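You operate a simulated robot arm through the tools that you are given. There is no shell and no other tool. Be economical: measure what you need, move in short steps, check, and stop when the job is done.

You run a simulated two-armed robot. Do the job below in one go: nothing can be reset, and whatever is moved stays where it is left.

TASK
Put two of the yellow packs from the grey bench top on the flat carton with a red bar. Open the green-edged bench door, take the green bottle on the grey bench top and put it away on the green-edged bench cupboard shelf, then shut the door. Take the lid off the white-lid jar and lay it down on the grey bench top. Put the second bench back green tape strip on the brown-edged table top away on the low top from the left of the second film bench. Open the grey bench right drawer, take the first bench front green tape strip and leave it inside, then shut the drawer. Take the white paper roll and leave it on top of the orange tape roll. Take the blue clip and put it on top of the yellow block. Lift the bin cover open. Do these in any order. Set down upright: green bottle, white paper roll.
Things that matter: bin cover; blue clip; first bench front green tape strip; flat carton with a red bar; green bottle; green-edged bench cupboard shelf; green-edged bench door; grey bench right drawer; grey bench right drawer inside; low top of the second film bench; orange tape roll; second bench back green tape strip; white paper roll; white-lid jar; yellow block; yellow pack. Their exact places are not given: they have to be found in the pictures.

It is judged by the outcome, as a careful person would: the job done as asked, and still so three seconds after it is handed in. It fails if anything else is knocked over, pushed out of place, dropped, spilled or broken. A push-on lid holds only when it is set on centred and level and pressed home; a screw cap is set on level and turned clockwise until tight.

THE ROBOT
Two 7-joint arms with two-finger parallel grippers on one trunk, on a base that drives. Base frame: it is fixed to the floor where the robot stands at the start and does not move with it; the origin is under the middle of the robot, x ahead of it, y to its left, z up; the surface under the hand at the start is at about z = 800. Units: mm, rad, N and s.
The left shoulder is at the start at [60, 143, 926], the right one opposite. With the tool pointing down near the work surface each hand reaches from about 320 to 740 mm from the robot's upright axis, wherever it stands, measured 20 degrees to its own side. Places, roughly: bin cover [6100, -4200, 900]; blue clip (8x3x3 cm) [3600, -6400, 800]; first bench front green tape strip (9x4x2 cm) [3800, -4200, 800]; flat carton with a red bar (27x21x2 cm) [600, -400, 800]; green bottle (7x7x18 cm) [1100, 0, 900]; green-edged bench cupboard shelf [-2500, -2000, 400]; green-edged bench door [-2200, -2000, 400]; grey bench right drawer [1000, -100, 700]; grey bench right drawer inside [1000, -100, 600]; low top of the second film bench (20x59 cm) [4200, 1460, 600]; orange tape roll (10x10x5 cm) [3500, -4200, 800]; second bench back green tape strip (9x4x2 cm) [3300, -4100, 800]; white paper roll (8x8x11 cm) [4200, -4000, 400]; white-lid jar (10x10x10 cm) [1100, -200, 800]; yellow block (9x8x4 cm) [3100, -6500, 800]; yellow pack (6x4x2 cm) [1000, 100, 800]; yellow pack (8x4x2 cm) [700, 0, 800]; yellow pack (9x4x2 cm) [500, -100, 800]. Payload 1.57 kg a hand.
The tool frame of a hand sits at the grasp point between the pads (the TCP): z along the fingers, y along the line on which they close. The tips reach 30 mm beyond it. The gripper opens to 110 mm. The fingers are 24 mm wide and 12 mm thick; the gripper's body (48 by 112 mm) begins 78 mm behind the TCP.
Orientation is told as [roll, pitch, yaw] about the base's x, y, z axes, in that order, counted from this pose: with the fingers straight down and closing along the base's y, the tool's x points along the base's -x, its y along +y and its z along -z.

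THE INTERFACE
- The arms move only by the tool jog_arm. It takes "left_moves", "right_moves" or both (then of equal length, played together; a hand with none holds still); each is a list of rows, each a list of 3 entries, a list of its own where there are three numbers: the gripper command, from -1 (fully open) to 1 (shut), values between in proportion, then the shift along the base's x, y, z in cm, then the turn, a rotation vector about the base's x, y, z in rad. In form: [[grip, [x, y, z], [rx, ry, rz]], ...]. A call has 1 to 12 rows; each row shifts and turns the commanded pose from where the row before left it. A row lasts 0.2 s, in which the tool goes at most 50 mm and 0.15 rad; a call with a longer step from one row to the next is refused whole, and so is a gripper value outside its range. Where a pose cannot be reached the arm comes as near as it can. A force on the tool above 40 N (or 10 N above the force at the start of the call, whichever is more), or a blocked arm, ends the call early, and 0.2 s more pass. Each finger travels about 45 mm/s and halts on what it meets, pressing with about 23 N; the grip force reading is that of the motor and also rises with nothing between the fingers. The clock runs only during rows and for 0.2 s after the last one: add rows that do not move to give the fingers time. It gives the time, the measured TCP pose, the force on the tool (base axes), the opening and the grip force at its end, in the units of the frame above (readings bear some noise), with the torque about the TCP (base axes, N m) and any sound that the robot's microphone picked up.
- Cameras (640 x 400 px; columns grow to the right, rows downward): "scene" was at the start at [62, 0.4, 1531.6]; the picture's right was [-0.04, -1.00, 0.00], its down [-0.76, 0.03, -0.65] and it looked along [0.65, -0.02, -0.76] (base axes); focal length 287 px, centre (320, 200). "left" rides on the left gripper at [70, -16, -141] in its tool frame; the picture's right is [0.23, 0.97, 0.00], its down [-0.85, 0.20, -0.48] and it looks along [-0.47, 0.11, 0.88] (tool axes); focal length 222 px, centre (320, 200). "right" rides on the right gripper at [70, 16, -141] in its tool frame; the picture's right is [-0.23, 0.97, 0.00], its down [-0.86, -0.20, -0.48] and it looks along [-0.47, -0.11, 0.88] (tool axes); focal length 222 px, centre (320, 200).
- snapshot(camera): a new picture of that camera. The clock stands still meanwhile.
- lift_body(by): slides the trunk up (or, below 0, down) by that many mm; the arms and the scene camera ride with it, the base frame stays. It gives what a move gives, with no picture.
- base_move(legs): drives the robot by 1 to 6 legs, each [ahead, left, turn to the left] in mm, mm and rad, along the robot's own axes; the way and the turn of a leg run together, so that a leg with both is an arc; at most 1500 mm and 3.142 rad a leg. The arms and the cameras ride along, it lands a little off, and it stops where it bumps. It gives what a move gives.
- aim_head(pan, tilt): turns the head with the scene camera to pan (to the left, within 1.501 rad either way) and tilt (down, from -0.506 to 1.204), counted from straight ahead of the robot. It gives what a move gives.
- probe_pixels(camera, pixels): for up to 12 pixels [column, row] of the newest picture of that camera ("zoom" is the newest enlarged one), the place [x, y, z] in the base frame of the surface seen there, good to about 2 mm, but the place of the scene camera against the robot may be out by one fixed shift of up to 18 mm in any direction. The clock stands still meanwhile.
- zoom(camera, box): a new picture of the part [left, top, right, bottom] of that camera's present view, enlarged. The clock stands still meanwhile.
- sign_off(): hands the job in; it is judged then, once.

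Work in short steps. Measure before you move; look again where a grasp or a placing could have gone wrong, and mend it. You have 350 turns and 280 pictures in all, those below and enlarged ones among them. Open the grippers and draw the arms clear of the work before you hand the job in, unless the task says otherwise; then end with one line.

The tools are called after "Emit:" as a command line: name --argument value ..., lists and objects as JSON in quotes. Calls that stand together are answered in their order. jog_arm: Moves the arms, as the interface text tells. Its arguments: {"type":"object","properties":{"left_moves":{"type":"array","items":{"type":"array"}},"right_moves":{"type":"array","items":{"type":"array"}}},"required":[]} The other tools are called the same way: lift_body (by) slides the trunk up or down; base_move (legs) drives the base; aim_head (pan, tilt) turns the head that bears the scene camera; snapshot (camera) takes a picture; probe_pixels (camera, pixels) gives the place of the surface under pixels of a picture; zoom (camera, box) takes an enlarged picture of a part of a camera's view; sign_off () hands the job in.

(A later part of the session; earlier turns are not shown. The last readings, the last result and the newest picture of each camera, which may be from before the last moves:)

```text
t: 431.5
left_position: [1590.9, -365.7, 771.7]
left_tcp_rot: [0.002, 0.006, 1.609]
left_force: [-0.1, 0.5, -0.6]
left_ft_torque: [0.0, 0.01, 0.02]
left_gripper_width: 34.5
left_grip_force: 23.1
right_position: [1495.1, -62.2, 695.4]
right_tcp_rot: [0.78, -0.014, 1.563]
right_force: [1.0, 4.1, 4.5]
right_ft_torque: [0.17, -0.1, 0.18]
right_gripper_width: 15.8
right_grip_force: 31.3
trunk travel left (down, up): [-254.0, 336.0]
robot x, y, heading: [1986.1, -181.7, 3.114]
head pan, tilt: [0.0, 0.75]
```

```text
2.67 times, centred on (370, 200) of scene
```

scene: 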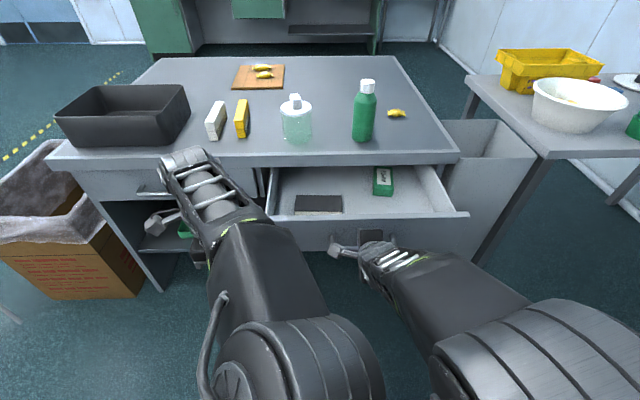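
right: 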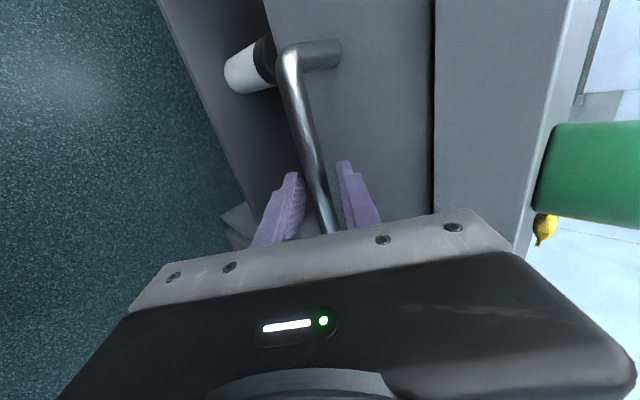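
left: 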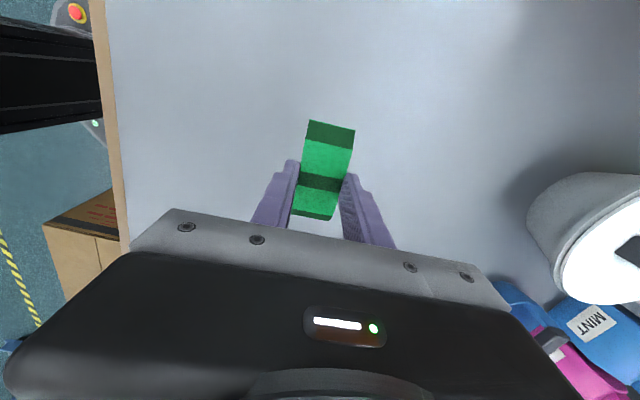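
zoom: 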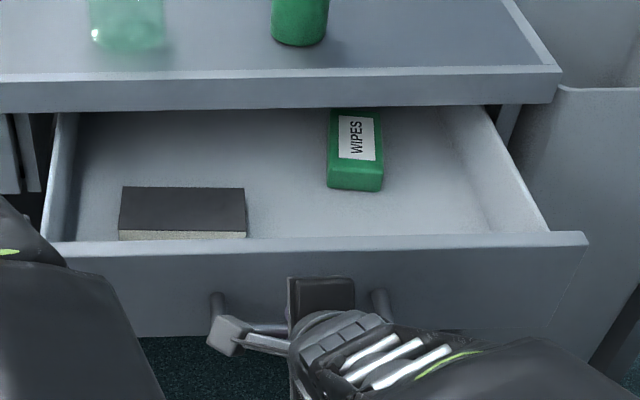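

Free spot at about x 1340, y 0 (floor z≈642). Release the handle, back the right hand out, raise the left hand.

Emit:
jog_arm --right_moves '[[0.4, [0, 0, 0], [0, 0, 0]], [0.4, [0, 0, 0], [0, 0, 0]], [0.4, [1.2, 0, 1.2], [0, 0, 0]], [0.4, [1.4, 0, 1.4], [0, 0, 0]], [0.4, [1.4, 0, 1.4], [0, 0, 0]], [0.2, [1.4, 0, 1.4], [0, 0, 0]], [0, [0, 3, 2], [0, -0.1, 0]], [-0.5, [0, 3, 2], [0, -0.1, 0]], [-0.5, [0, 3, 3], [0, -0.1, 0]], [-0.5, [0, 3, 3], [0, -0.1, 0]], [-0.5, [0, 3, 3], [0, -0.1, 0]], [-0.5, [0, 3, 3], [0, -0.1, 0]]]' --left_moves '[[1, [0, 0, 0], [0, 0, 0]], [1, [0, 0, 0], [0, 0, 0]], [1, [0, 0, 1], [0, 0, 0]], [1, [0, 0, 2], [0, 0, 0]], [1, [0, 0, 2], [0, 0, 0]], [1, [0, 0, 2], [0, 0, 0]], [1, [0, 0, 2], [0, 0, 0]], [1, [0, 0, 2], [0, 0, 0]], [1, [0, 0, 2], [0, 0, 0]], [1, [0, 0, 1], [0, 0, 0]], [1, [0, 0, 0], [0, 0, 0]], [1, [0, 0, 0], [0, 0, 0]]]'

Emit:
snapshot --camera "scene"

```text
t: 434.1
left_position: [1588.6, -365.0, 842.4]
left_tcp_rot: [0.004, 0.005, 1.611]
left_force: [0.0, -0.2, 0.2]
left_ft_torque: [-0.05, 0.02, 0.03]
left_gripper_width: 34.6
left_grip_force: 23.1
left hand out of reach, approached as far as the arm can: row 7, 8, 9, 10
right_position: [1551.0, 118.7, 907.3]
right_tcp_rot: [0.179, -0.014, 1.57]
right_force: [0.9, 1.0, -0.5]
right_ft_torque: [-0.03, 0.04, -0.02]
right_gripper_width: 82.7
right_grip_force: 0.1
trunk travel left (down, up): [-254.0, 336.0]
robot x, y, heading: [1986.4, -179.1, 3.108]
head pan, tilt: [0.0, 0.75]
```

```text
150 pictures are left
```

scene: 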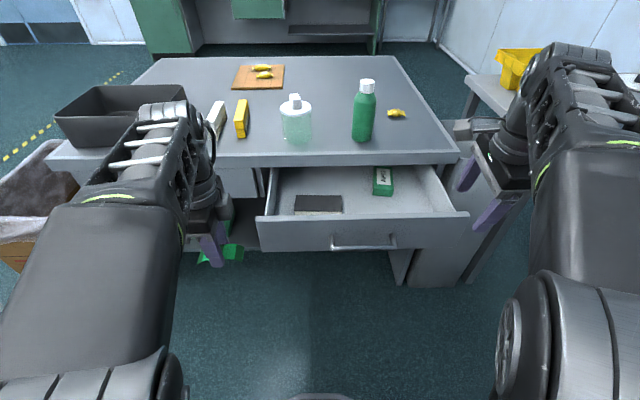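

Raise the trunk 130 and move the base forward and right.

Emit:
lift_body --by 130

Emit:
base_move --legs '[[110, 0, 0.03], [0, -240, 0]]'

Emit:
jog_arm --left_moves '[[1, [-2.5, 1.5, 0], [0, 0, 0]], [1, [-2.5, 1.5, 0], [0, 0, 0]], [1, [-2.5, 1.5, 0], [0, 0, 0]], [1, [-2.5, 1.5, 0], [0, 0, 0]], [1, [-2.5, 1.5, 0], [0, 0, 0]]]'

Emit:
snapshot --camera "left"

Emit:
snapshot --camera "scene"

```text
t: 435.6
left_position: [1589.2, -364.2, 972.6]
left_tcp_rot: [0.003, 0.006, 1.612]
left_force: [0.8, -0.8, -0.3]
left_ft_torque: [0.0, 0.0, 0.01]
left_gripper_width: 34.4
left_grip_force: 23.0
right_position: [1550.9, 116.9, 1037.0]
right_tcp_rot: [0.178, -0.016, 1.569]
right_force: [-0.4, -0.7, -0.1]
right_ft_torque: [-0.03, 0.01, 0.0]
right_gripper_width: 82.6
right_grip_force: 0.0
trunk travel left (down, up): [-384.0, 206.0]
robot x, y, heading: [1986.4, -183.8, 3.111]
head pan, tilt: [0.0, 0.75]
```

```text
t: 438.2
left_position: [1485.3, -132.7, 971.9]
left_tcp_rot: [0.004, 0.005, 1.639]
left_force: [0.6, -0.7, -0.3]
left_ft_torque: [0.01, 0.01, -0.03]
left_gripper_width: 34.5
left_grip_force: 23.2
right_position: [1433.3, 349.6, 1037.7]
right_tcp_rot: [0.178, -0.014, 1.596]
right_force: [0.5, 1.1, -0.5]
right_ft_torque: [-0.01, 0.0, -0.02]
right_gripper_width: 82.6
right_grip_force: 0.0
trunk travel left (down, up): [-384.0, 206.0]
robot x, y, heading: [1874.9, 57.4, 3.136]
head pan, tilt: [0.0, 0.75]
```

```text
t: 439.4
left_position: [1409.3, -79.7, 969.3]
left_tcp_rot: [0.015, 0.002, 1.637]
left_force: [0.5, -0.4, 1.1]
left_ft_torque: [-0.02, 0.02, -0.03]
left_gripper_width: 34.3
left_grip_force: 22.8
left hand out of reach, approached as far as the arm can: row 4, 5
right_position: [1434.0, 348.0, 1036.8]
right_tcp_rot: [0.177, -0.014, 1.598]
right_force: [-0.3, -0.4, -0.4]
right_ft_torque: [-0.01, 0.02, -0.01]
right_gripper_width: 82.5
right_grip_force: 0.1
trunk travel left (down, up): [-384.0, 206.0]
robot x, y, heading: [1874.3, 56.9, 3.135]
head pan, tilt: [0.0, 0.75]
```

```text
149 pictures are left
```

left: 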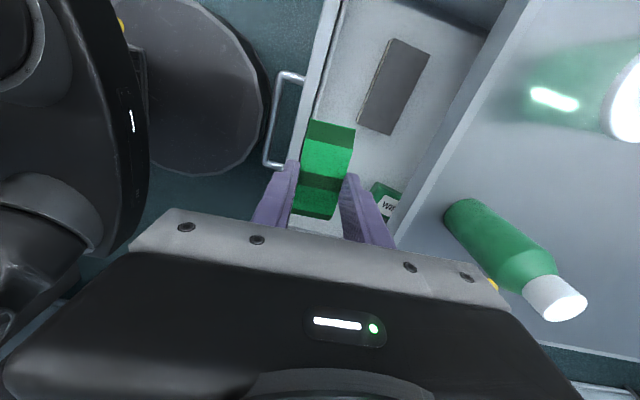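

```text
148 pictures are left
```

scene: 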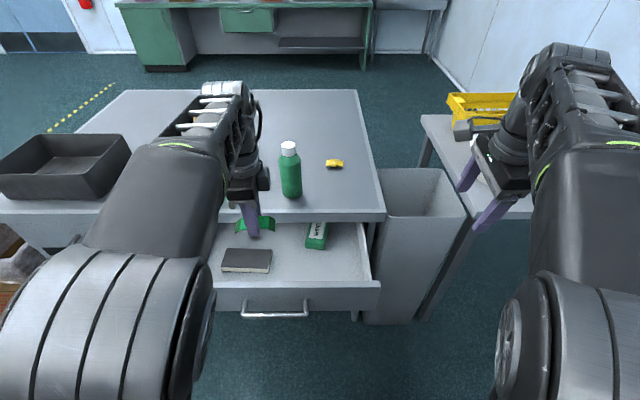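

Lower the left hand first (it reaches further lower), then move to (1340,10).

Emit:
jog_arm --left_moves '[[1, [0, 0, -3.5], [0, 0, 0]], [1, [0, 0, -3.5], [0, 0, 0]], [1, [-1.5, 2, -2], [0, 0, 0]], [1, [-2, 2.5, 0], [0, 0, 0]], [1, [-2, 2.5, 0], [0, 0, 0]], [1, [-1.5, 2, 0], [0, 0, 0]], [1, [0, 0, 0], [0, 0, 0]]]'

Emit:
snapshot --camera "left"

Emit:
snapshot --camera "scene"

```text
t: 441.0
left_position: [1339.1, 12.3, 880.5]
left_tcp_rot: [0.004, 0.007, 1.639]
left_force: [-0.3, 0.2, 0.0]
left_ft_torque: [-0.01, 0.02, -0.01]
left_gripper_width: 34.4
left_grip_force: 22.6
right_position: [1433.9, 348.0, 1036.8]
right_tcp_rot: [0.178, -0.016, 1.597]
right_force: [-0.6, 0.6, 0.3]
right_ft_torque: [0.01, 0.03, 0.01]
right_gripper_width: 82.8
right_grip_force: 0.1
trunk travel left (down, up): [-384.0, 206.0]
robot x, y, heading: [1875.6, 55.8, 3.136]
head pan, tilt: [0.0, 0.75]
```

```text
147 pictures are left
```

left: 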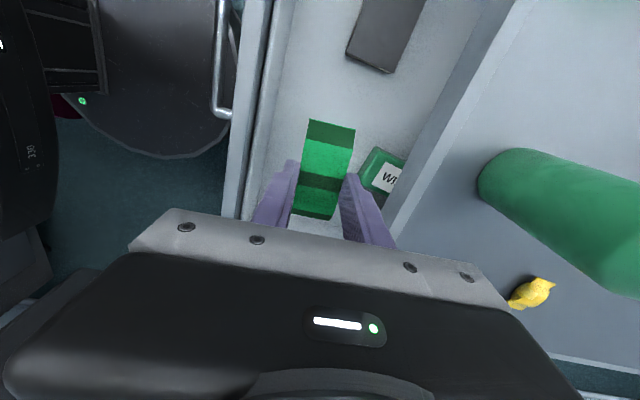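

```text
146 pictures are left
```

scene: 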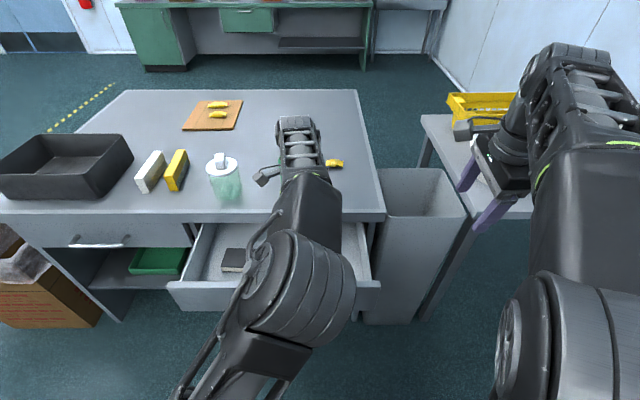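

Emit:
probe_pixels --camera "left" --pixels '[[300, 90], [380, 130], [265, 60], [280, 60], [380, 165], [365, 175], [430, 130], [320, 235], [255, 120], [390, 70]]'

```text
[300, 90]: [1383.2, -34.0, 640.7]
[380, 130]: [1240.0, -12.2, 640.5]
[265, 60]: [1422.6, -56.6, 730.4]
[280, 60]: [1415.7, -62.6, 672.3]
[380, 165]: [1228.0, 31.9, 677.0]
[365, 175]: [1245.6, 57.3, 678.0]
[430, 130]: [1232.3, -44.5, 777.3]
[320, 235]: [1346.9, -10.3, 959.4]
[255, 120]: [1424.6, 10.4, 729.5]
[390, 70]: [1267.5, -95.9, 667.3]
```

Floor of the drawer is z 640.6. Lower to TCP ≈677, release.

Emit:
jog_arm --left_moves '[[1, [0, 0, -3.5], [0, 0, 0]], [1, [0, 0, -3.5], [0, 0, 0]], [1, [0, 0, -3.5], [0, 0, 0]], [1, [0, 0, -3.5], [0, 0, 0]], [1, [0, 0, -3.5], [0, 0, 0]], [1, [0, 0, -2], [0, 0, 0]], [1, [0, 0, -0.7], [0, 0, 0]], [1, [0, 0, 0], [0, 0, 0]]]'

Emit:
snapshot --camera "left"

```text
t: 442.8
left_position: [1336.9, 9.0, 679.5]
left_tcp_rot: [0.003, 0.002, 1.637]
left_force: [-0.7, -0.2, -1.1]
left_ft_torque: [0.04, 0.0, 0.02]
left_gripper_width: 34.7
left_grip_force: 23.2
right_position: [1433.5, 348.0, 1037.2]
right_tcp_rot: [0.179, -0.015, 1.597]
right_force: [-0.3, 0.4, 0.8]
right_ft_torque: [0.03, 0.01, -0.03]
right_gripper_width: 82.6
right_grip_force: 0.0
trunk travel left (down, up): [-384.0, 206.0]
robot x, y, heading: [1878.7, 57.5, 3.134]
head pan, tilt: [0.0, 0.75]
```

```text
145 pictures are left
```

left: 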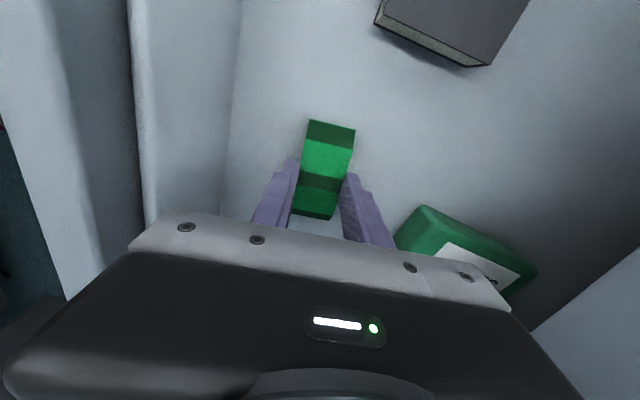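

Low enough; release (gently, wipes pack is near) and lift straight up.

Emit:
jog_arm --left_moves '[[1, [0, 0, -0.3], [0, 0, 0]], [0.2, [0, 0, 0], [0, 0, 0]], [0.2, [0, 0, 0], [0, 0, 0]], [0.2, [0, 0, 0], [0, 0, 0]], [0.2, [0, 0, 3.5], [0, 0, 0]], [0.2, [0, 0, 4], [0, 0, 0]], [0.2, [0, 0, 4], [0, 0, 0]], [0.2, [0, 0, 4], [0, 0, 0]], [0.2, [1, -1, 3], [0, 0, 0]], [0, [3, -2, 1], [0, 0, 0]], [0, [3, -2, 1], [0, 0, 0]]]'

Emit:
snapshot --camera "left"

```text
t: 445.2
left_position: [1409.3, -39.6, 884.2]
left_tcp_rot: [0.004, 0.003, 1.638]
left_force: [0.7, -0.2, -0.4]
left_ft_torque: [0.01, 0.0, 0.02]
left_gripper_width: 54.9
left_grip_force: 0.1
right_position: [1434.2, 347.6, 1037.1]
right_tcp_rot: [0.179, -0.014, 1.596]
right_force: [0.2, 1.4, -0.7]
right_ft_torque: [-0.03, 0.0, 0.02]
right_gripper_width: 82.3
right_grip_force: 0.1
trunk travel left (down, up): [-384.0, 206.0]
robot x, y, heading: [1877.8, 55.7, 3.139]
head pan, tilt: [0.0, 0.75]
```

```text
144 pictures are left
```

left: 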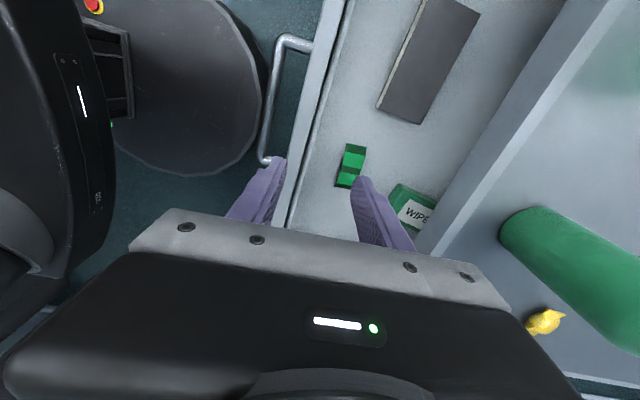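

Strip lies in the drawer. Shift the base left/back and prepare the right hand, closed and tool-down, to push the handle.

Emit:
base_move --legs '[[0, 245, 0], [-90, 0, 0]]'

Emit:
jog_arm --right_moves '[[0, [0.3, -1, 0], [0, -0.089, 0]], [0.5, [0.3, -1, 0], [0, -0.089, 0]], [1, [0.3, -1.4, -1.4], [0, 0, 0.14]], [1, [0.3, -1.4, -1.4], [0, 0, 0.14]], [1, [0.3, -1.4, -1.4], [0, 0, 0.14]], [1, [0.3, -1.4, -1.4], [0, 0, 0.14]], [1, [0.3, -1.4, -1.4], [0, 0, 0.14]], [1, [0.3, -1.4, -1.4], [0, 0, 0.14]], [1, [0.3, -1.4, -1.4], [0, 0, 0.14]], [1, [0.3, -1.4, -1.4], [0, 0, 0.14]], [1, [0.3, -1.4, -1.4], [0, 0, 0.14]], [1, [0.3, -1.4, -1.4], [0, 0, 0.14]]]' --left_moves '[[0, [2, -1, 0], [0, 0, 0]], [0, [2, -1, 0], [0, 0, 0]], [0, [2, -1, 0], [0, 0, 0]], [0, [2, -1, 0], [0, 0, 0]], [0, [2, -1, 0], [0, 0, 0]], [0, [0, 0, 0], [0, 0, 0]], [0, [0, 0, 0], [0, 0, 0]], [0, [0, 0, 0], [0, 0, 0]], [0, [0, 0, 0], [0, 0, 0]], [0, [0, 0, 0], [0, 0, 0]], [0, [0, 0, 0], [0, 0, 0]], [0, [0, 0, 0], [0, 0, 0]]]'

Emit:
snapshot --camera "scene"

Emit:
snapshot --camera "right"

```text
t: 447.7
left_position: [1498.5, -284.8, 882.3]
left_tcp_rot: [0.004, 0.003, 1.633]
left_force: [0.7, 0.5, 0.7]
left_ft_torque: [-0.03, -0.01, 0.04]
left_gripper_width: 55.2
left_grip_force: 0.1
right_position: [1523.7, 103.0, 1038.1]
right_tcp_rot: [0.18, -0.014, 1.591]
right_force: [0.9, -0.1, 0.7]
right_ft_torque: [-0.01, 0.05, 0.0]
right_gripper_width: 82.8
right_grip_force: 0.0
trunk travel left (down, up): [-384.0, 206.0]
robot x, y, heading: [1965.6, -182.4, 3.128]
head pan, tilt: [0.0, 0.75]
```

```text
t: 450.3
left_position: [1595.3, -334.6, 883.4]
left_tcp_rot: [0.005, 0.003, 1.633]
left_force: [-0.2, -0.6, 0.0]
left_ft_torque: [0.02, 0.01, -0.03]
left_gripper_width: 55.1
left_grip_force: 0.0
right_position: [1542.2, -43.6, 889.6]
right_tcp_rot: [0.134, -0.016, 2.997]
right_force: [-0.7, -0.3, -0.2]
right_ft_torque: [0.01, 0.01, -0.02]
right_gripper_width: 0.1
right_grip_force: 21.5
right hand out of reach, approached as far as the arm can: row 1, 2
trunk travel left (down, up): [-384.0, 206.0]
robot x, y, heading: [1962.7, -186.8, 3.134]
head pan, tilt: [0.0, 0.75]
```

```text
143 pictures are left
```

scene: 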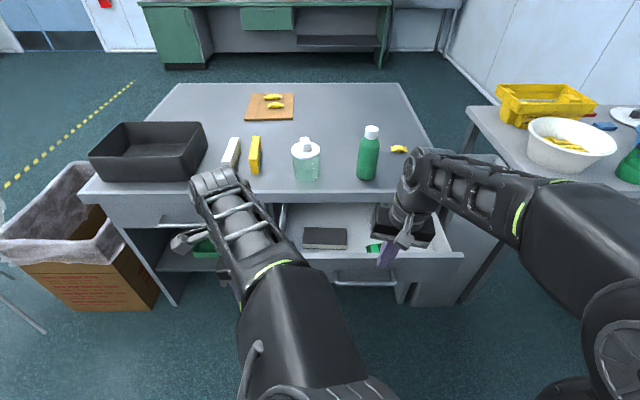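

```text
142 pictures are left
```

right: 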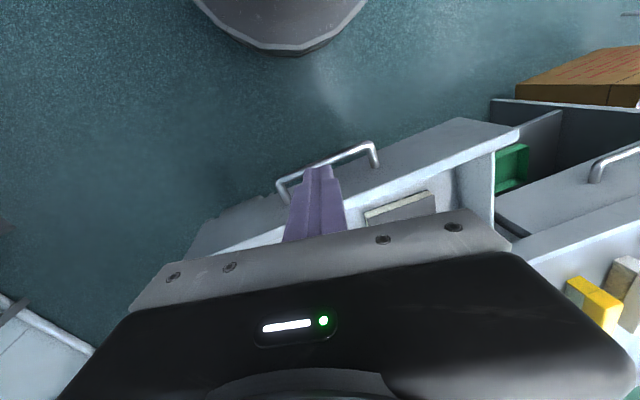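

Straighten the hand, move clear in front of the handle, and lower to handle height.

Emit:
jog_arm --right_moves '[[1, [1, 0, 0], [0.066, -0.01, 0.05]], [1, [1.2, -0.5, 0], [0.067, -0.01, 0.05]], [1, [0, -0.5, 0], [0, 0, 0.04]], [1, [0, 0, 0], [0, 0, 0]]]'

Emit:
lift_body --by -150

Emit:
snapshot --camera "right"

```text
t: 451.3
left_position: [1596.1, -333.5, 883.5]
left_tcp_rot: [0.003, 0.003, 1.634]
left_force: [-0.3, 0.1, -0.1]
left_ft_torque: [0.03, -0.01, -0.03]
left_gripper_width: 54.9
left_grip_force: 0.0
right_position: [1565.1, -54.1, 890.5]
right_tcp_rot: [0.0, -0.006, 3.137]
right_force: [-0.6, 0.4, -0.2]
right_ft_torque: [-0.01, 0.01, -0.01]
right_gripper_width: 0.0
right_grip_force: 21.5
trunk travel left (down, up): [-384.0, 206.0]
robot x, y, heading: [1962.4, -189.0, 3.134]
head pan, tilt: [0.0, 0.75]
```

```text
t: 453.1
left_position: [1596.9, -334.8, 733.0]
left_tcp_rot: [0.004, 0.003, 1.634]
left_force: [-0.3, -0.8, -0.1]
left_ft_torque: [-0.01, -0.01, -0.01]
left_gripper_width: 54.9
left_grip_force: 0.1
right_position: [1565.2, -54.9, 739.7]
right_tcp_rot: [0.001, -0.009, 3.134]
right_force: [0.0, 0.0, 0.2]
right_ft_torque: [0.0, 0.02, 0.01]
right_gripper_width: 0.2
right_grip_force: 21.2
trunk travel left (down, up): [-234.0, 356.0]
robot x, y, heading: [1966.1, -187.1, 3.13]
head pan, tilt: [0.0, 0.75]
```

```text
141 pictures are left
```

right: 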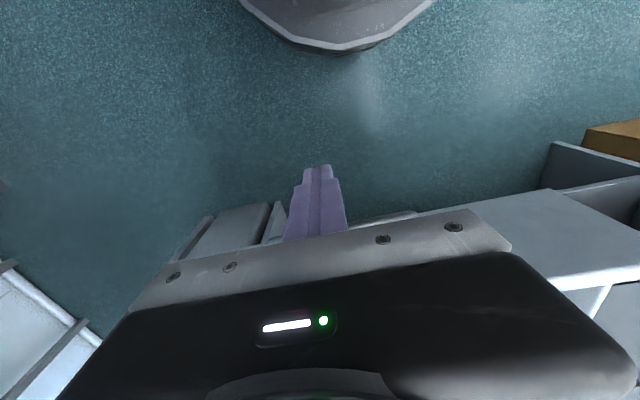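

Lower to handle height and push slowly.

Emit:
jog_arm --right_moves '[[1, [0, 0, -2.1], [0, 0, 0]], [1, [0, 0, -2.1], [0, 0, 0]], [1, [-2, 0, 0], [0, 0, 0]], [1, [-2, 0, 0], [0, 0, 0]], [1, [-1, 0, 0], [0, 0, 0]], [1, [-1.3, 0, 0], [0, 0, 0]], [1, [-1.3, 0, 0], [0, 0, 0]], [1, [-1.3, 0, 0], [0, 0, 0]], [1, [-1.3, 0, 0], [0, 0, 0]], [1, [-1.3, 0, 0], [0, 0, 0]], [1, [-1.3, 0, 0], [0, 0, 0]], [1, [-1.3, 0, 0], [0, 0, 0]]]'

Emit:
jog_arm --right_moves '[[1, [-1.3, 0, 0], [0, 0, 0]], [1, [-1.3, 0, 0], [0, 0, 0]], [1, [-1.3, 0, 0], [0, 0, 0]], [1, [-1.3, 0, 0], [0, 0, 0]], [1, [-1.3, 0, 0], [0, 0, 0]], [1, [-1.3, 0, 0], [0, 0, 0]], [1, [-1.3, 0, 0], [0, 0, 0]], [1, [-1.3, 0, 0], [0, 0, 0]], [1, [-1.0, 0, 0], [0, 0, 0]]]'

Emit:
snapshot --camera "scene"

```text
t: 455.7
left_position: [1597.2, -334.5, 731.5]
left_tcp_rot: [0.004, 0.005, 1.632]
left_force: [0.8, -1.4, 0.1]
left_ft_torque: [0.01, -0.02, 0.0]
left_gripper_width: 54.8
left_grip_force: 0.1
right_position: [1420.9, -54.9, 697.5]
right_tcp_rot: [0.003, -0.009, 3.134]
right_force: [0.1, -1.1, 0.0]
right_ft_torque: [0.0, -0.02, -0.01]
right_gripper_width: 0.2
right_grip_force: 21.3
trunk travel left (down, up): [-234.0, 356.0]
robot x, y, heading: [1962.9, -186.7, 3.13]
head pan, tilt: [0.0, 0.75]
```

```text
t: 457.7
left_position: [1595.5, -335.4, 733.3]
left_tcp_rot: [0.003, 0.002, 1.634]
left_force: [-0.7, 0.4, 0.3]
left_ft_torque: [0.0, 0.02, 0.02]
left_gripper_width: 55.0
left_grip_force: 0.1
right_position: [1308.5, -53.8, 696.6]
right_tcp_rot: [0.001, -0.009, 3.135]
right_force: [0.3, -0.8, -0.2]
right_ft_torque: [-0.02, -0.02, -0.02]
right_gripper_width: 0.0
right_grip_force: 21.0
trunk travel left (down, up): [-234.0, 356.0]
robot x, y, heading: [1964.9, -190.1, 3.133]
head pan, tilt: [0.0, 0.75]
```

```text
140 pictures are left
```

scene: 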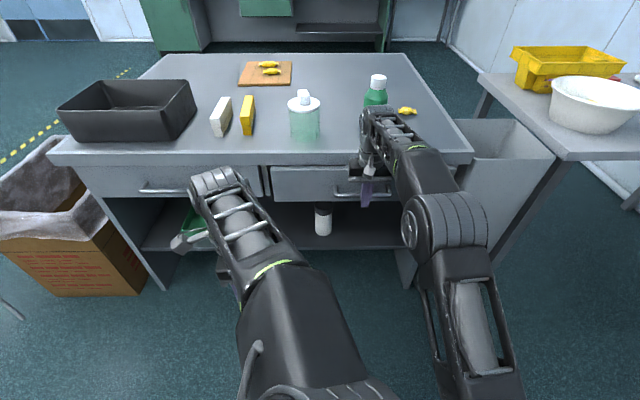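

Nearly shut; push the last ~2–3 cm gently.

Emit:
jog_arm --right_moves '[[1, [-0.8, 0, 0], [0, 0, 0]], [1, [-0.6, 0, 0], [0, 0, 0]], [1, [-0.5, 0, 0], [0, 0, 0]], [1, [-0.4, 0, 0], [0, 0, 0]], [1, [-0.4, 0, 0], [0, 0, 0]], [1, [0, 0, 0], [0, 0, 0]]]'

Emit:
zoom --camera "scene" --box '[230, 130, 470, 270]'

```text
t: 459.1
left_position: [1596.8, -334.4, 732.8]
left_tcp_rot: [0.005, 0.004, 1.634]
left_force: [0.0, 0.4, 0.2]
left_ft_torque: [0.03, 0.02, -0.01]
left_gripper_width: 55.0
left_grip_force: 0.1
right_position: [1308.7, -54.4, 697.1]
right_tcp_rot: [0.002, -0.01, 3.135]
right_force: [0.9, 0.3, 1.6]
right_ft_torque: [-0.03, 0.0, -0.04]
right_gripper_width: 0.1
right_grip_force: 21.4
right hand out of reach, approached as far as the arm can: row 1, 2, 3, 4, 5
trunk travel left (down, up): [-234.0, 356.0]
robot x, y, heading: [1962.8, -190.0, 3.132]
head pan, tilt: [0.0, 0.75]
```

```text
2.67 times, centred on (350, 200) of scene
```

zoom: 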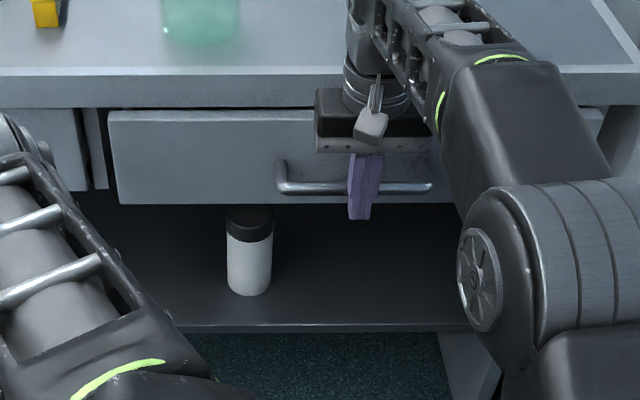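

Arm at its reach limit; push the rest with the base.

Emit:
base_move --legs '[[14, 0, 0]]'

Emit:
base_move --legs '[[12, 0, 0]]'

Emit:
zoom --camera "scene" --box '[230, 130, 470, 270]'

```text
t: 459.8
left_position: [1582.5, -334.8, 733.2]
left_tcp_rot: [0.003, 0.006, 1.634]
left_force: [-0.8, 0.1, 0.1]
left_ft_torque: [-0.05, -0.01, 0.02]
left_gripper_width: 55.1
left_grip_force: 0.1
right_position: [1295.6, -55.0, 697.1]
right_tcp_rot: [0.001, -0.01, 3.137]
right_force: [-0.3, 1.3, 0.2]
right_ft_torque: [-0.01, -0.03, 0.0]
right_gripper_width: 0.2
right_grip_force: 21.4
trunk travel left (down, up): [-234.0, 356.0]
robot x, y, heading: [1953.3, -190.4, 3.133]
head pan, tilt: [0.0, 0.75]
```

```text
t: 460.6
left_position: [1570.5, -336.1, 733.3]
left_tcp_rot: [0.004, 0.002, 1.633]
left_force: [0.3, -0.3, -0.2]
left_ft_torque: [0.02, -0.03, 0.03]
left_gripper_width: 55.0
left_grip_force: 0.0
right_position: [1282.9, -53.4, 697.3]
right_tcp_rot: [0.002, -0.011, 3.135]
right_force: [2.3, 0.5, 0.6]
right_ft_torque: [0.06, -0.03, 0.01]
right_gripper_width: 0.0
right_grip_force: 21.7
trunk travel left (down, up): [-234.0, 356.0]
robot x, y, heading: [1937.0, -184.7, 3.131]
head pan, tilt: [0.0, 0.75]
```

```text
2.67 times, centred on (350, 200) of scene
```

zoom: 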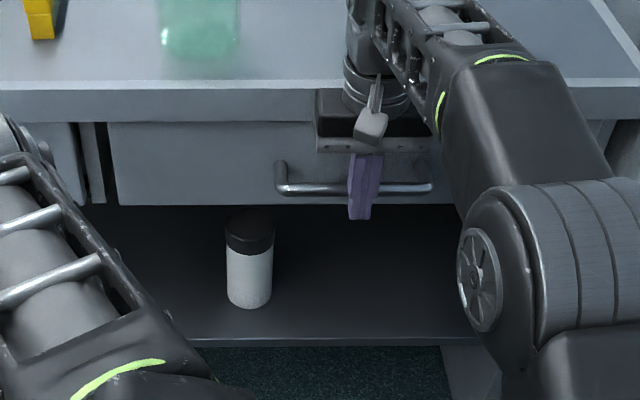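

Emit:
base_move --legs '[[6, 0, 0]]'

Emit:
probe_pixels --camera "scene" --pixels '[[300, 185], [250, 185], [300, 165]]'

Emit:
snapshot --camera "scene"

Emit:
probe_pixels --camera "scene" --pixels '[[300, 188], [150, 180], [290, 195], [170, 185]]'

```text
t: 461.8
left_position: [1565.9, -334.3, 733.8]
left_tcp_rot: [0.004, 0.004, 1.632]
left_force: [-0.3, 0.4, -0.4]
left_ft_torque: [0.01, -0.02, -0.02]
left_gripper_width: 54.8
left_grip_force: 0.0
right_position: [1283.5, -54.4, 694.3]
right_tcp_rot: [0.0, 0.009, 3.137]
right_force: [4.0, -0.6, 1.2]
right_ft_torque: [0.05, 0.01, 0.02]
right_gripper_width: 0.0
right_grip_force: 21.6
trunk travel left (down, up): [-234.0, 356.0]
robot x, y, heading: [1935.2, -190.1, 3.133]
head pan, tilt: [0.0, 0.75]
stopped in leg 1: the force on the tool passed its limit at 40 N (the readings are from after the stop); the commanded pose is now the measured one
```

```text
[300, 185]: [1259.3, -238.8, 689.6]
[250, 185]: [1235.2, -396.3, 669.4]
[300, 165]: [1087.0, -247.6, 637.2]
```

```text
137 pictures are left
```

scene: 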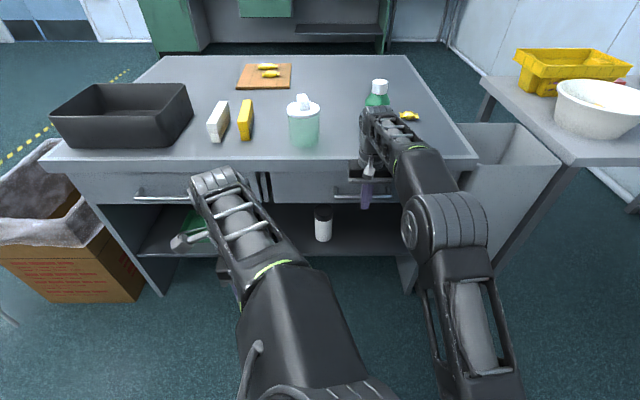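

```text
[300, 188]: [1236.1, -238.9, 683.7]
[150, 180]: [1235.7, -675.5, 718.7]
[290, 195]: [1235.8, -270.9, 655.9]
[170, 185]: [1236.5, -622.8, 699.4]
```

Drawer is flush with its neighbour — shut. Back off, raise the trunk, and examine the jar.

Emit:
base_move --legs '[[-60, 0, 0]]'

Emit:
lift_body --by 300

Emit:
snapshot --camera "scene"

Emit:
zoom --camera "scene" --box '[200, 90, 440, 230]'

```text
t: 462.9
left_position: [1623.4, -337.0, 733.2]
left_tcp_rot: [0.004, 0.002, 1.635]
left_force: [0.2, 0.9, 0.0]
left_ft_torque: [0.03, 0.02, 0.01]
left_gripper_width: 55.0
left_grip_force: 0.0
right_position: [1338.4, -56.7, 695.7]
right_tcp_rot: [-0.002, 0.008, 3.136]
right_force: [0.7, 0.4, 1.0]
right_ft_torque: [-0.02, 0.0, 0.0]
right_gripper_width: 0.0
right_grip_force: 21.2
trunk travel left (down, up): [-234.0, 356.0]
robot x, y, heading: [1992.9, -189.0, 3.134]
head pan, tilt: [0.0, 0.75]
stopped in leg 1: the robot was blocked; the commanded pose is now the measured one
```

```text
t: 465.9
left_position: [1622.3, -336.3, 1033.0]
left_tcp_rot: [0.003, 0.003, 1.635]
left_force: [-1.9, -0.6, 0.0]
left_ft_torque: [-0.04, 0.02, 0.02]
left_gripper_width: 54.7
left_grip_force: 0.1
right_position: [1338.3, -55.9, 996.3]
right_tcp_rot: [0.0, 0.007, 3.138]
right_force: [-0.1, 0.7, 0.9]
right_ft_torque: [-0.02, -0.02, 0.02]
right_gripper_width: 0.0
right_grip_force: 21.2
trunk travel left (down, up): [-534.0, 56.0]
robot x, y, heading: [1989.8, -191.7, 3.133]
head pan, tilt: [0.0, 0.75]
```

```text
136 pictures are left
```

scene: 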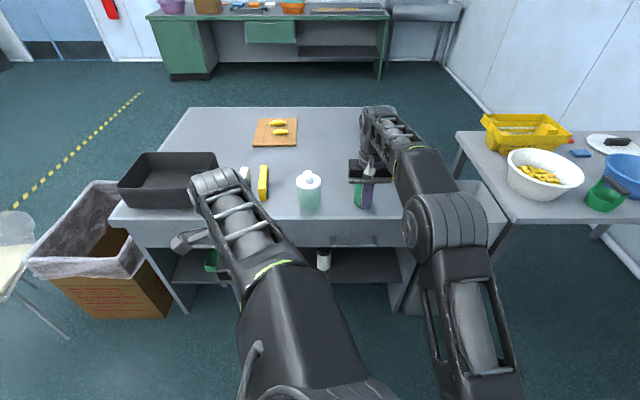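

```text
2.67 times, centred on (320, 160) of scene
```

zoom: 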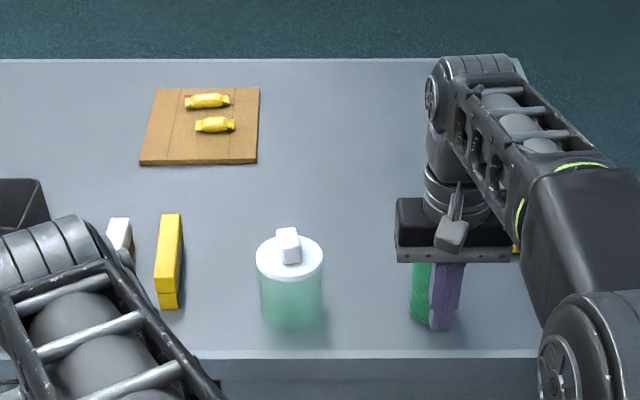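

Draw the right hand back and up, then drive 280 mm closer.

Emit:
jog_arm --right_moves '[[0, [3, 2, 2], [0, 0, 0]], [-0.5, [3, 2, 2], [0, 0, 0]], [-1, [3, 2, 2], [0, 0, 0]], [-1, [3, 2, 2], [0, 0, 0]], [-1, [2, 2, 2], [0, 0, 0]]]' --left_moves '[[-1, [0, 0, 0], [0, 0, 0]], [-1, [0, 0, 0], [0, 0, 0]], [-1, [0, 0, 0], [0, 0, 0]], [-1, [0, 0, 0], [0, 0, 0]], [-1, [0, 0, 0], [0, 0, 0]]]'

Emit:
base_move --legs '[[280, 0, 0]]'

Emit:
snapshot --camera "left"

Emit:
snapshot --camera "scene"

```text
t: 467.1
left_position: [1624.3, -337.0, 1033.3]
left_tcp_rot: [0.002, 0.003, 1.636]
left_force: [-0.5, -0.6, 0.0]
left_ft_torque: [0.01, -0.02, 0.01]
left_gripper_width: 110.0
left_grip_force: 0.1
right_position: [1482.2, 45.3, 1094.5]
right_tcp_rot: [0.0, 0.007, 3.139]
right_force: [-0.4, 0.0, -1.1]
right_ft_torque: [-0.04, -0.01, -0.01]
right_gripper_width: 99.9
right_grip_force: 0.1
trunk travel left (down, up): [-534.0, 56.0]
robot x, y, heading: [1990.6, -191.3, 3.138]
head pan, tilt: [0.0, 0.75]
```

```text
t: 469.1
left_position: [1338.6, -334.2, 1033.6]
left_tcp_rot: [0.004, 0.002, 1.634]
left_force: [-0.8, 0.8, -0.2]
left_ft_torque: [0.01, -0.02, 0.0]
left_gripper_width: 110.0
left_grip_force: 0.1
right_position: [1196.8, 46.5, 1093.9]
right_tcp_rot: [-0.002, 0.008, 3.137]
right_force: [-0.2, 0.0, -1.0]
right_ft_torque: [-0.01, -0.03, 0.0]
right_gripper_width: 110.0
right_grip_force: 0.0
trunk travel left (down, up): [-534.0, 56.0]
robot x, y, heading: [1705.0, -190.2, 3.134]
head pan, tilt: [0.0, 0.75]
```

```text
134 pictures are left
```

left: 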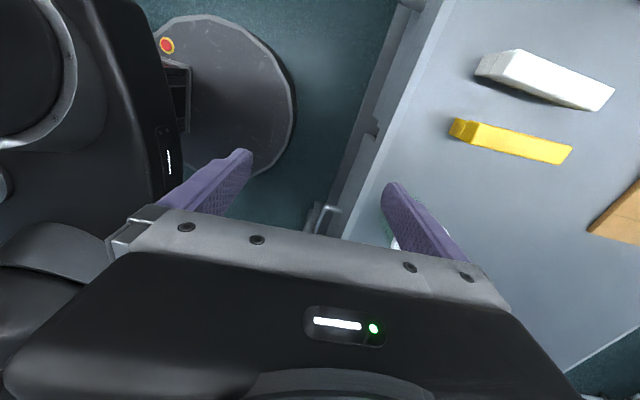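

```text
133 pictures are left
```

scene: 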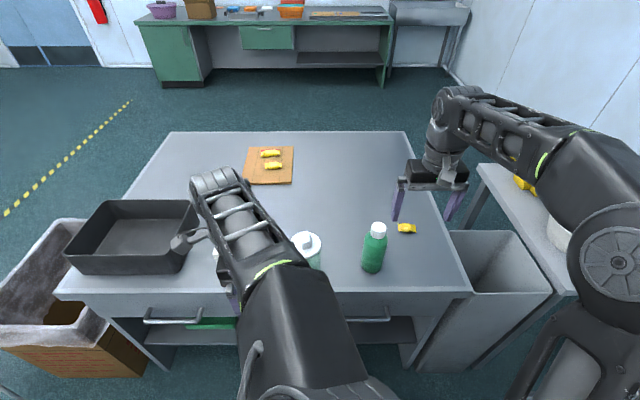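

Bring the left hand over toward the jar, higher up, to see the lid.

Emit:
jog_arm --left_moves '[[-1, [-2.4, 1.5, 0.5], [0, 0, 0.1]], [-1, [-2.4, 1.5, 0.5], [0, 0, 0.1]], [-1, [-2.4, 1.5, 0.5], [0, 0, 0.1]], [-1, [-2.4, 1.5, 0.5], [0, 0, 0.1]], [-1, [-2.4, 1.5, 0], [0, 0, 0.1]], [-1, [-2.4, 1.5, 0], [0, 0, 0.1]], [-1, [-2.4, 1.5, 0], [0, 0, 0.1]], [-1, [0, 0, 0], [0, 0, 0]]]'

Emit:
snapshot --camera "left"

```text
t: 470.9
left_position: [1171.7, -229.7, 1053.4]
left_tcp_rot: [0.003, 0.003, 2.333]
left_force: [0.0, -0.5, -0.6]
left_ft_torque: [-0.04, 0.0, 0.01]
left_gripper_width: 110.1
left_grip_force: 0.1
right_position: [1198.2, 47.2, 1094.1]
right_tcp_rot: [0.0, 0.008, 3.138]
right_force: [0.3, -0.5, -0.4]
right_ft_torque: [0.0, 0.01, -0.01]
right_gripper_width: 110.2
right_grip_force: 0.0
trunk travel left (down, up): [-534.0, 56.0]
robot x, y, heading: [1704.8, -188.9, 3.135]
head pan, tilt: [0.0, 0.75]
```

```text
132 pictures are left
```

left: 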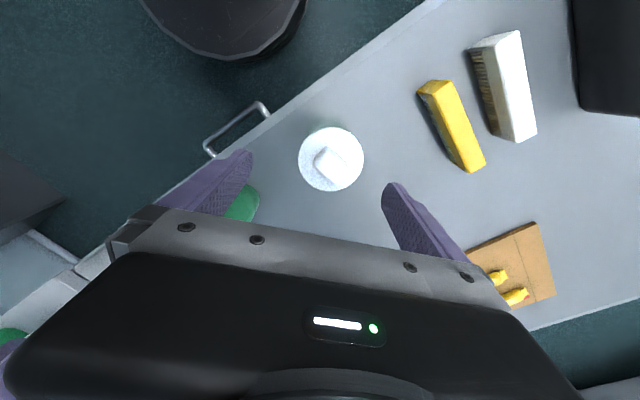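

Emit:
zoom --camera "left" --box '[280, 110, 390, 210]'

Emit:
probe_pixels --camera "left" --pixels '[[302, 158], [362, 160], [331, 130], [331, 188], [330, 165], [318, 162], [345, 163], [330, 152], [335, 180]]'

```text
4.00 times, centred on (335, 160) of left
```

zoom: 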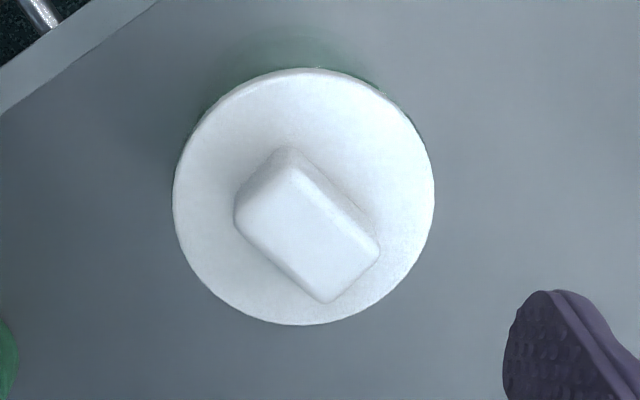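

```text
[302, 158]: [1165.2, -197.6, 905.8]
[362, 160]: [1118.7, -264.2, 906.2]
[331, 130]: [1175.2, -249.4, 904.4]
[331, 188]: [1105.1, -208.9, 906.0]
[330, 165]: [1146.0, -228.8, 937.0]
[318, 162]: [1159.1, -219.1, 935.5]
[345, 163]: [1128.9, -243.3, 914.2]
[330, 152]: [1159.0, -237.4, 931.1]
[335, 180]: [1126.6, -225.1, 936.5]
```

Lid centre (1142,-230), disc z 906, knob top 937, knob long axis ≈ along x. Turn the hand +1.0 and align above the knob.

Emit:
jog_arm --left_moves '[[-1, [-0.4, 0, -0.5], [0, 0, 0.145]], [-1, [-0.4, 0, -0.5], [0, 0, 0.145]], [-1, [-0.4, 0, -0.5], [0, 0, 0.145]], [-1, [-0.4, 0, -0.5], [0, 0, 0.145]], [-1, [-0.4, 0, -0.5], [0, 0, 0.145]], [-0.3, [-0.4, 0, -0.5], [0, 0, 0.145]], [-0.3, [-0.5, 0, -1], [0, 0, 0.13]], [-0.3, [0, 0, -1], [0, 0, 0]], [-0.3, [0, 0, 0], [0, 0, 0]]]'

Emit:
snapshot --camera "left"

```text
t: 472.9
left_position: [1164.4, -259.7, 976.2]
left_tcp_rot: [0.004, 0.004, -2.948]
left_force: [-0.3, -0.1, -0.8]
left_ft_torque: [-0.03, -0.02, -0.03]
left_gripper_width: 71.8
left_grip_force: 0.2
left hand out of reach, approached as far as the arm can: row 6, 7
right_position: [1198.1, 45.9, 1093.4]
right_tcp_rot: [-0.002, 0.008, 3.137]
right_force: [0.9, 0.0, 0.6]
right_ft_torque: [0.0, 0.0, -0.02]
right_gripper_width: 109.9
right_grip_force: 0.1
trunk travel left (down, up): [-534.0, 56.0]
robot x, y, heading: [1707.9, -189.7, 3.14]
head pan, tilt: [0.0, 0.75]
```

```text
130 pictures are left
```

left: 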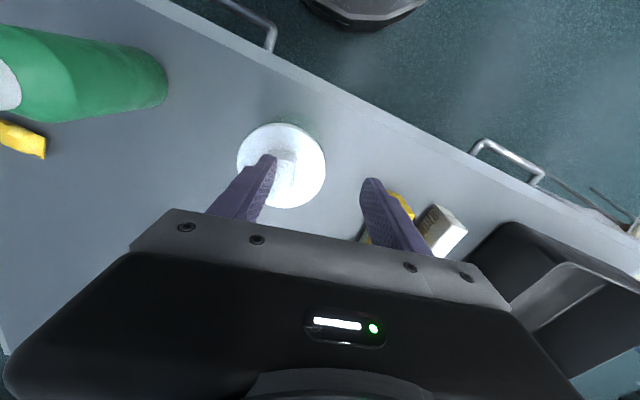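

Correct the position to (1143,-229) and look.

Emit:
jog_arm --left_moves '[[-0.3, [-1.1, 1.5, 0.5], [0, 0, 0]], [-0.3, [-1, 1.6, 0], [0, 0, 0]], [-0.3, [0, 0, 0], [0, 0, 0]]]'

Emit:
snapshot --camera "left"

```text
t: 473.7
left_position: [1161.2, -250.9, 966.9]
left_tcp_rot: [0.002, -0.001, -2.951]
left_force: [-0.7, -0.1, 0.3]
left_ft_torque: [0.01, 0.0, -0.06]
left_gripper_width: 71.3
left_grip_force: 0.0
left hand out of reach, approached as far as the arm can: row 1, 2
right_position: [1197.9, 46.1, 1094.9]
right_tcp_rot: [0.001, 0.007, 3.138]
right_force: [-0.2, 0.8, -0.8]
right_ft_torque: [0.0, -0.01, 0.01]
right_gripper_width: 110.0
right_grip_force: 0.0
trunk travel left (down, up): [-534.0, 56.0]
robot x, y, heading: [1705.7, -193.5, 3.136]
head pan, tilt: [0.0, 0.75]
```

```text
129 pictures are left
```

left: 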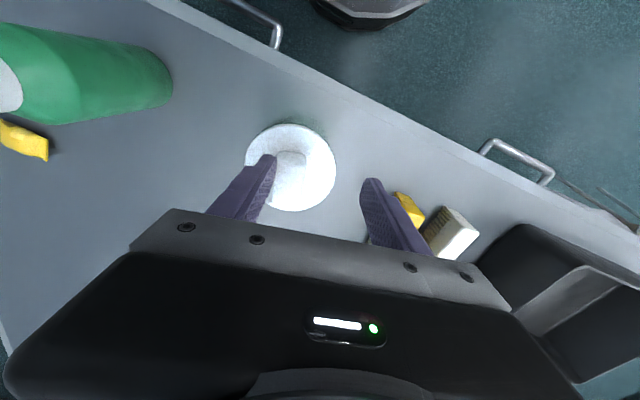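

The left arm is cramped inward; raise it and shift the base 130 mm to the right, then re-align.

Emit:
jog_arm --left_moves '[[-0.3, [0.5, 0, 2], [0, 0, 0]], [-0.3, [0.5, -1, 3], [0, 0, 0]]]'

Emit:
base_move --legs '[[0, -130, 0]]'

Emit:
jog_arm --left_moves '[[-0.3, [-0.8, -2.5, 0], [0, 0, 0]], [-0.3, [-0.8, -2.5, 0], [0, 0, 0]], [-0.3, [-0.8, -2.5, 0], [0, 0, 0]], [-0.3, [-0.4, -1.6, 0], [0, 0, 0]], [-0.3, [0, 0, 0], [0, 0, 0]]]'

Emit:
snapshot --camera "left"

```text
t: 474.3
left_position: [1179.0, -271.4, 1006.3]
left_tcp_rot: [0.003, -0.001, -2.952]
left_force: [-0.1, 0.5, 0.2]
left_ft_torque: [0.0, 0.01, 0.01]
left_gripper_width: 71.9
left_grip_force: 0.0
left hand out of reach, approached as far as the arm can: row 1, 2
right_position: [1197.6, 46.4, 1093.7]
right_tcp_rot: [0.0, 0.006, 3.139]
right_force: [1.1, -0.3, 0.2]
right_ft_torque: [-0.02, -0.01, -0.03]
right_gripper_width: 110.0
right_grip_force: 0.0
trunk travel left (down, up): [-534.0, 56.0]
robot x, y, heading: [1708.4, -191.5, 3.135]
head pan, tilt: [0.0, 0.75]
```

```text
t: 475.5
left_position: [1179.5, -142.4, 1006.3]
left_tcp_rot: [0.004, 0.0, -2.953]
left_force: [0.1, 0.0, -0.8]
left_ft_torque: [-0.02, -0.02, -0.02]
left_gripper_width: 71.5
left_grip_force: 0.0
right_position: [1197.6, 175.1, 1093.1]
right_tcp_rot: [0.0, 0.007, 3.137]
right_force: [0.8, -0.5, -0.1]
right_ft_torque: [-0.03, 0.01, 0.01]
right_gripper_width: 110.2
right_grip_force: 0.1
trunk travel left (down, up): [-534.0, 56.0]
robot x, y, heading: [1708.1, -62.6, 3.135]
head pan, tilt: [0.0, 0.75]
```

```text
t: 476.7
left_position: [1152.0, -234.3, 1006.7]
left_tcp_rot: [0.002, -0.001, -2.953]
left_force: [-0.3, -0.8, -0.5]
left_ft_torque: [0.03, -0.02, 0.01]
left_gripper_width: 71.3
left_grip_force: 0.1
right_position: [1198.7, 174.0, 1093.1]
right_tcp_rot: [0.001, 0.007, 3.137]
right_force: [0.0, 0.6, 0.6]
right_ft_torque: [0.0, -0.03, -0.04]
right_gripper_width: 109.8
right_grip_force: 0.0
trunk travel left (down, up): [-534.0, 56.0]
robot x, y, heading: [1708.4, -63.0, 3.135]
head pan, tilt: [0.0, 0.75]
```

```text
128 pictures are left
```

left: 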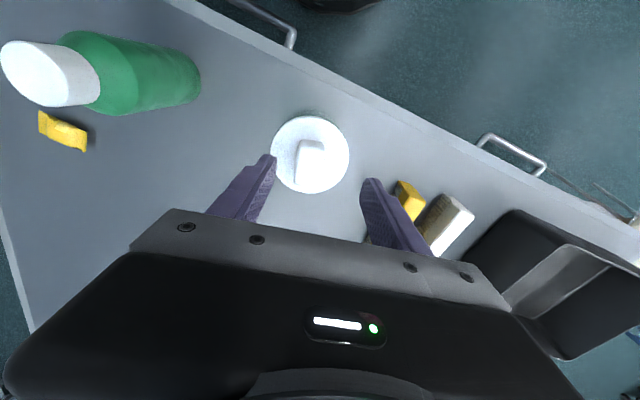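

Emit:
zoom --camera "left" --box '[260, 105, 370, 205]'

Emit:
probe_pixels --camera "left" --pixels '[[310, 160], [308, 142], [297, 180], [320, 160], [300, 160], [272, 155], [347, 155], [310, 118], [310, 192]]'

```text
4.00 times, centred on (315, 155) of left
```

zoom: 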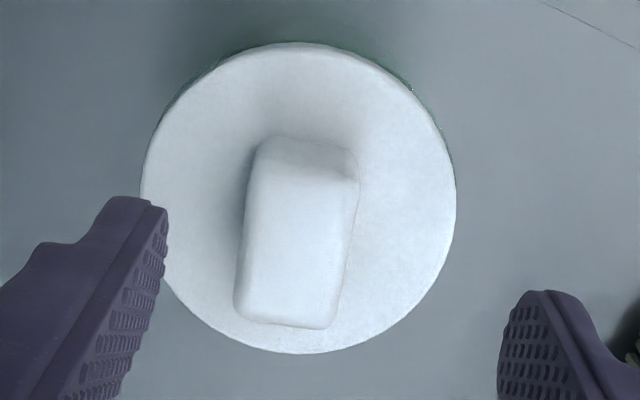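

```text
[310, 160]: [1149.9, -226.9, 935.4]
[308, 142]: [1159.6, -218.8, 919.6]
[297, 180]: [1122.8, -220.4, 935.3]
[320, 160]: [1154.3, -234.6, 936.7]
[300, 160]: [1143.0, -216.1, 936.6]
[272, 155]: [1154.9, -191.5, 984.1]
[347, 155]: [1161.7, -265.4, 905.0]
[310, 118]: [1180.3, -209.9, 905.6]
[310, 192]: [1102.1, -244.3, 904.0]
```

Shift to (1145,-225) and descend onto the knob, then close.

Emit:
jog_arm --left_moves '[[-0.3, [-0.7, 0.9, 0], [0, 0, 0]], [-0.3, [0, 0, -2.3], [0, 0, 0]], [-0.3, [0, 0, -2.3], [0, 0, 0]], [-0.3, [0, 0, -2.1], [0, 0, 0]], [-0.3, [0, 0, 0], [0, 0, 0]]]'

Emit:
snapshot --camera "left"

```text
t: 477.9
left_position: [1143.7, -225.5, 938.8]
left_tcp_rot: [0.002, 0.0, -2.953]
left_force: [0.2, 0.6, 0.8]
left_ft_torque: [-0.01, -0.01, -0.02]
left_gripper_width: 71.4
left_grip_force: 0.0
right_position: [1198.7, 173.1, 1094.1]
right_tcp_rot: [0.0, 0.007, 3.135]
right_force: [-0.4, -0.1, 0.2]
right_ft_torque: [0.01, 0.01, 0.0]
right_gripper_width: 110.3
right_grip_force: 0.0
trunk travel left (down, up): [-534.0, 56.0]
robot x, y, heading: [1709.4, -63.9, 3.137]
head pan, tilt: [0.0, 0.75]
```

```text
126 pictures are left
```

left: 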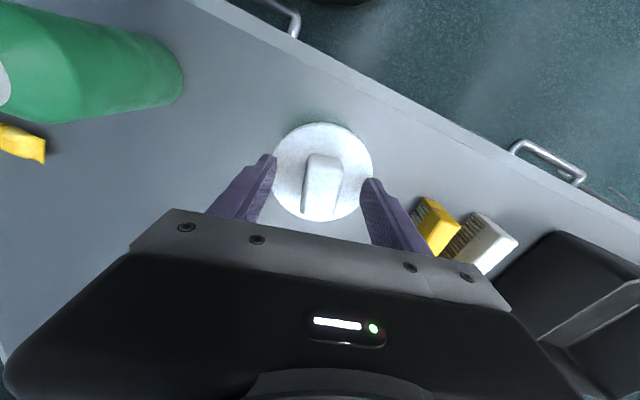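

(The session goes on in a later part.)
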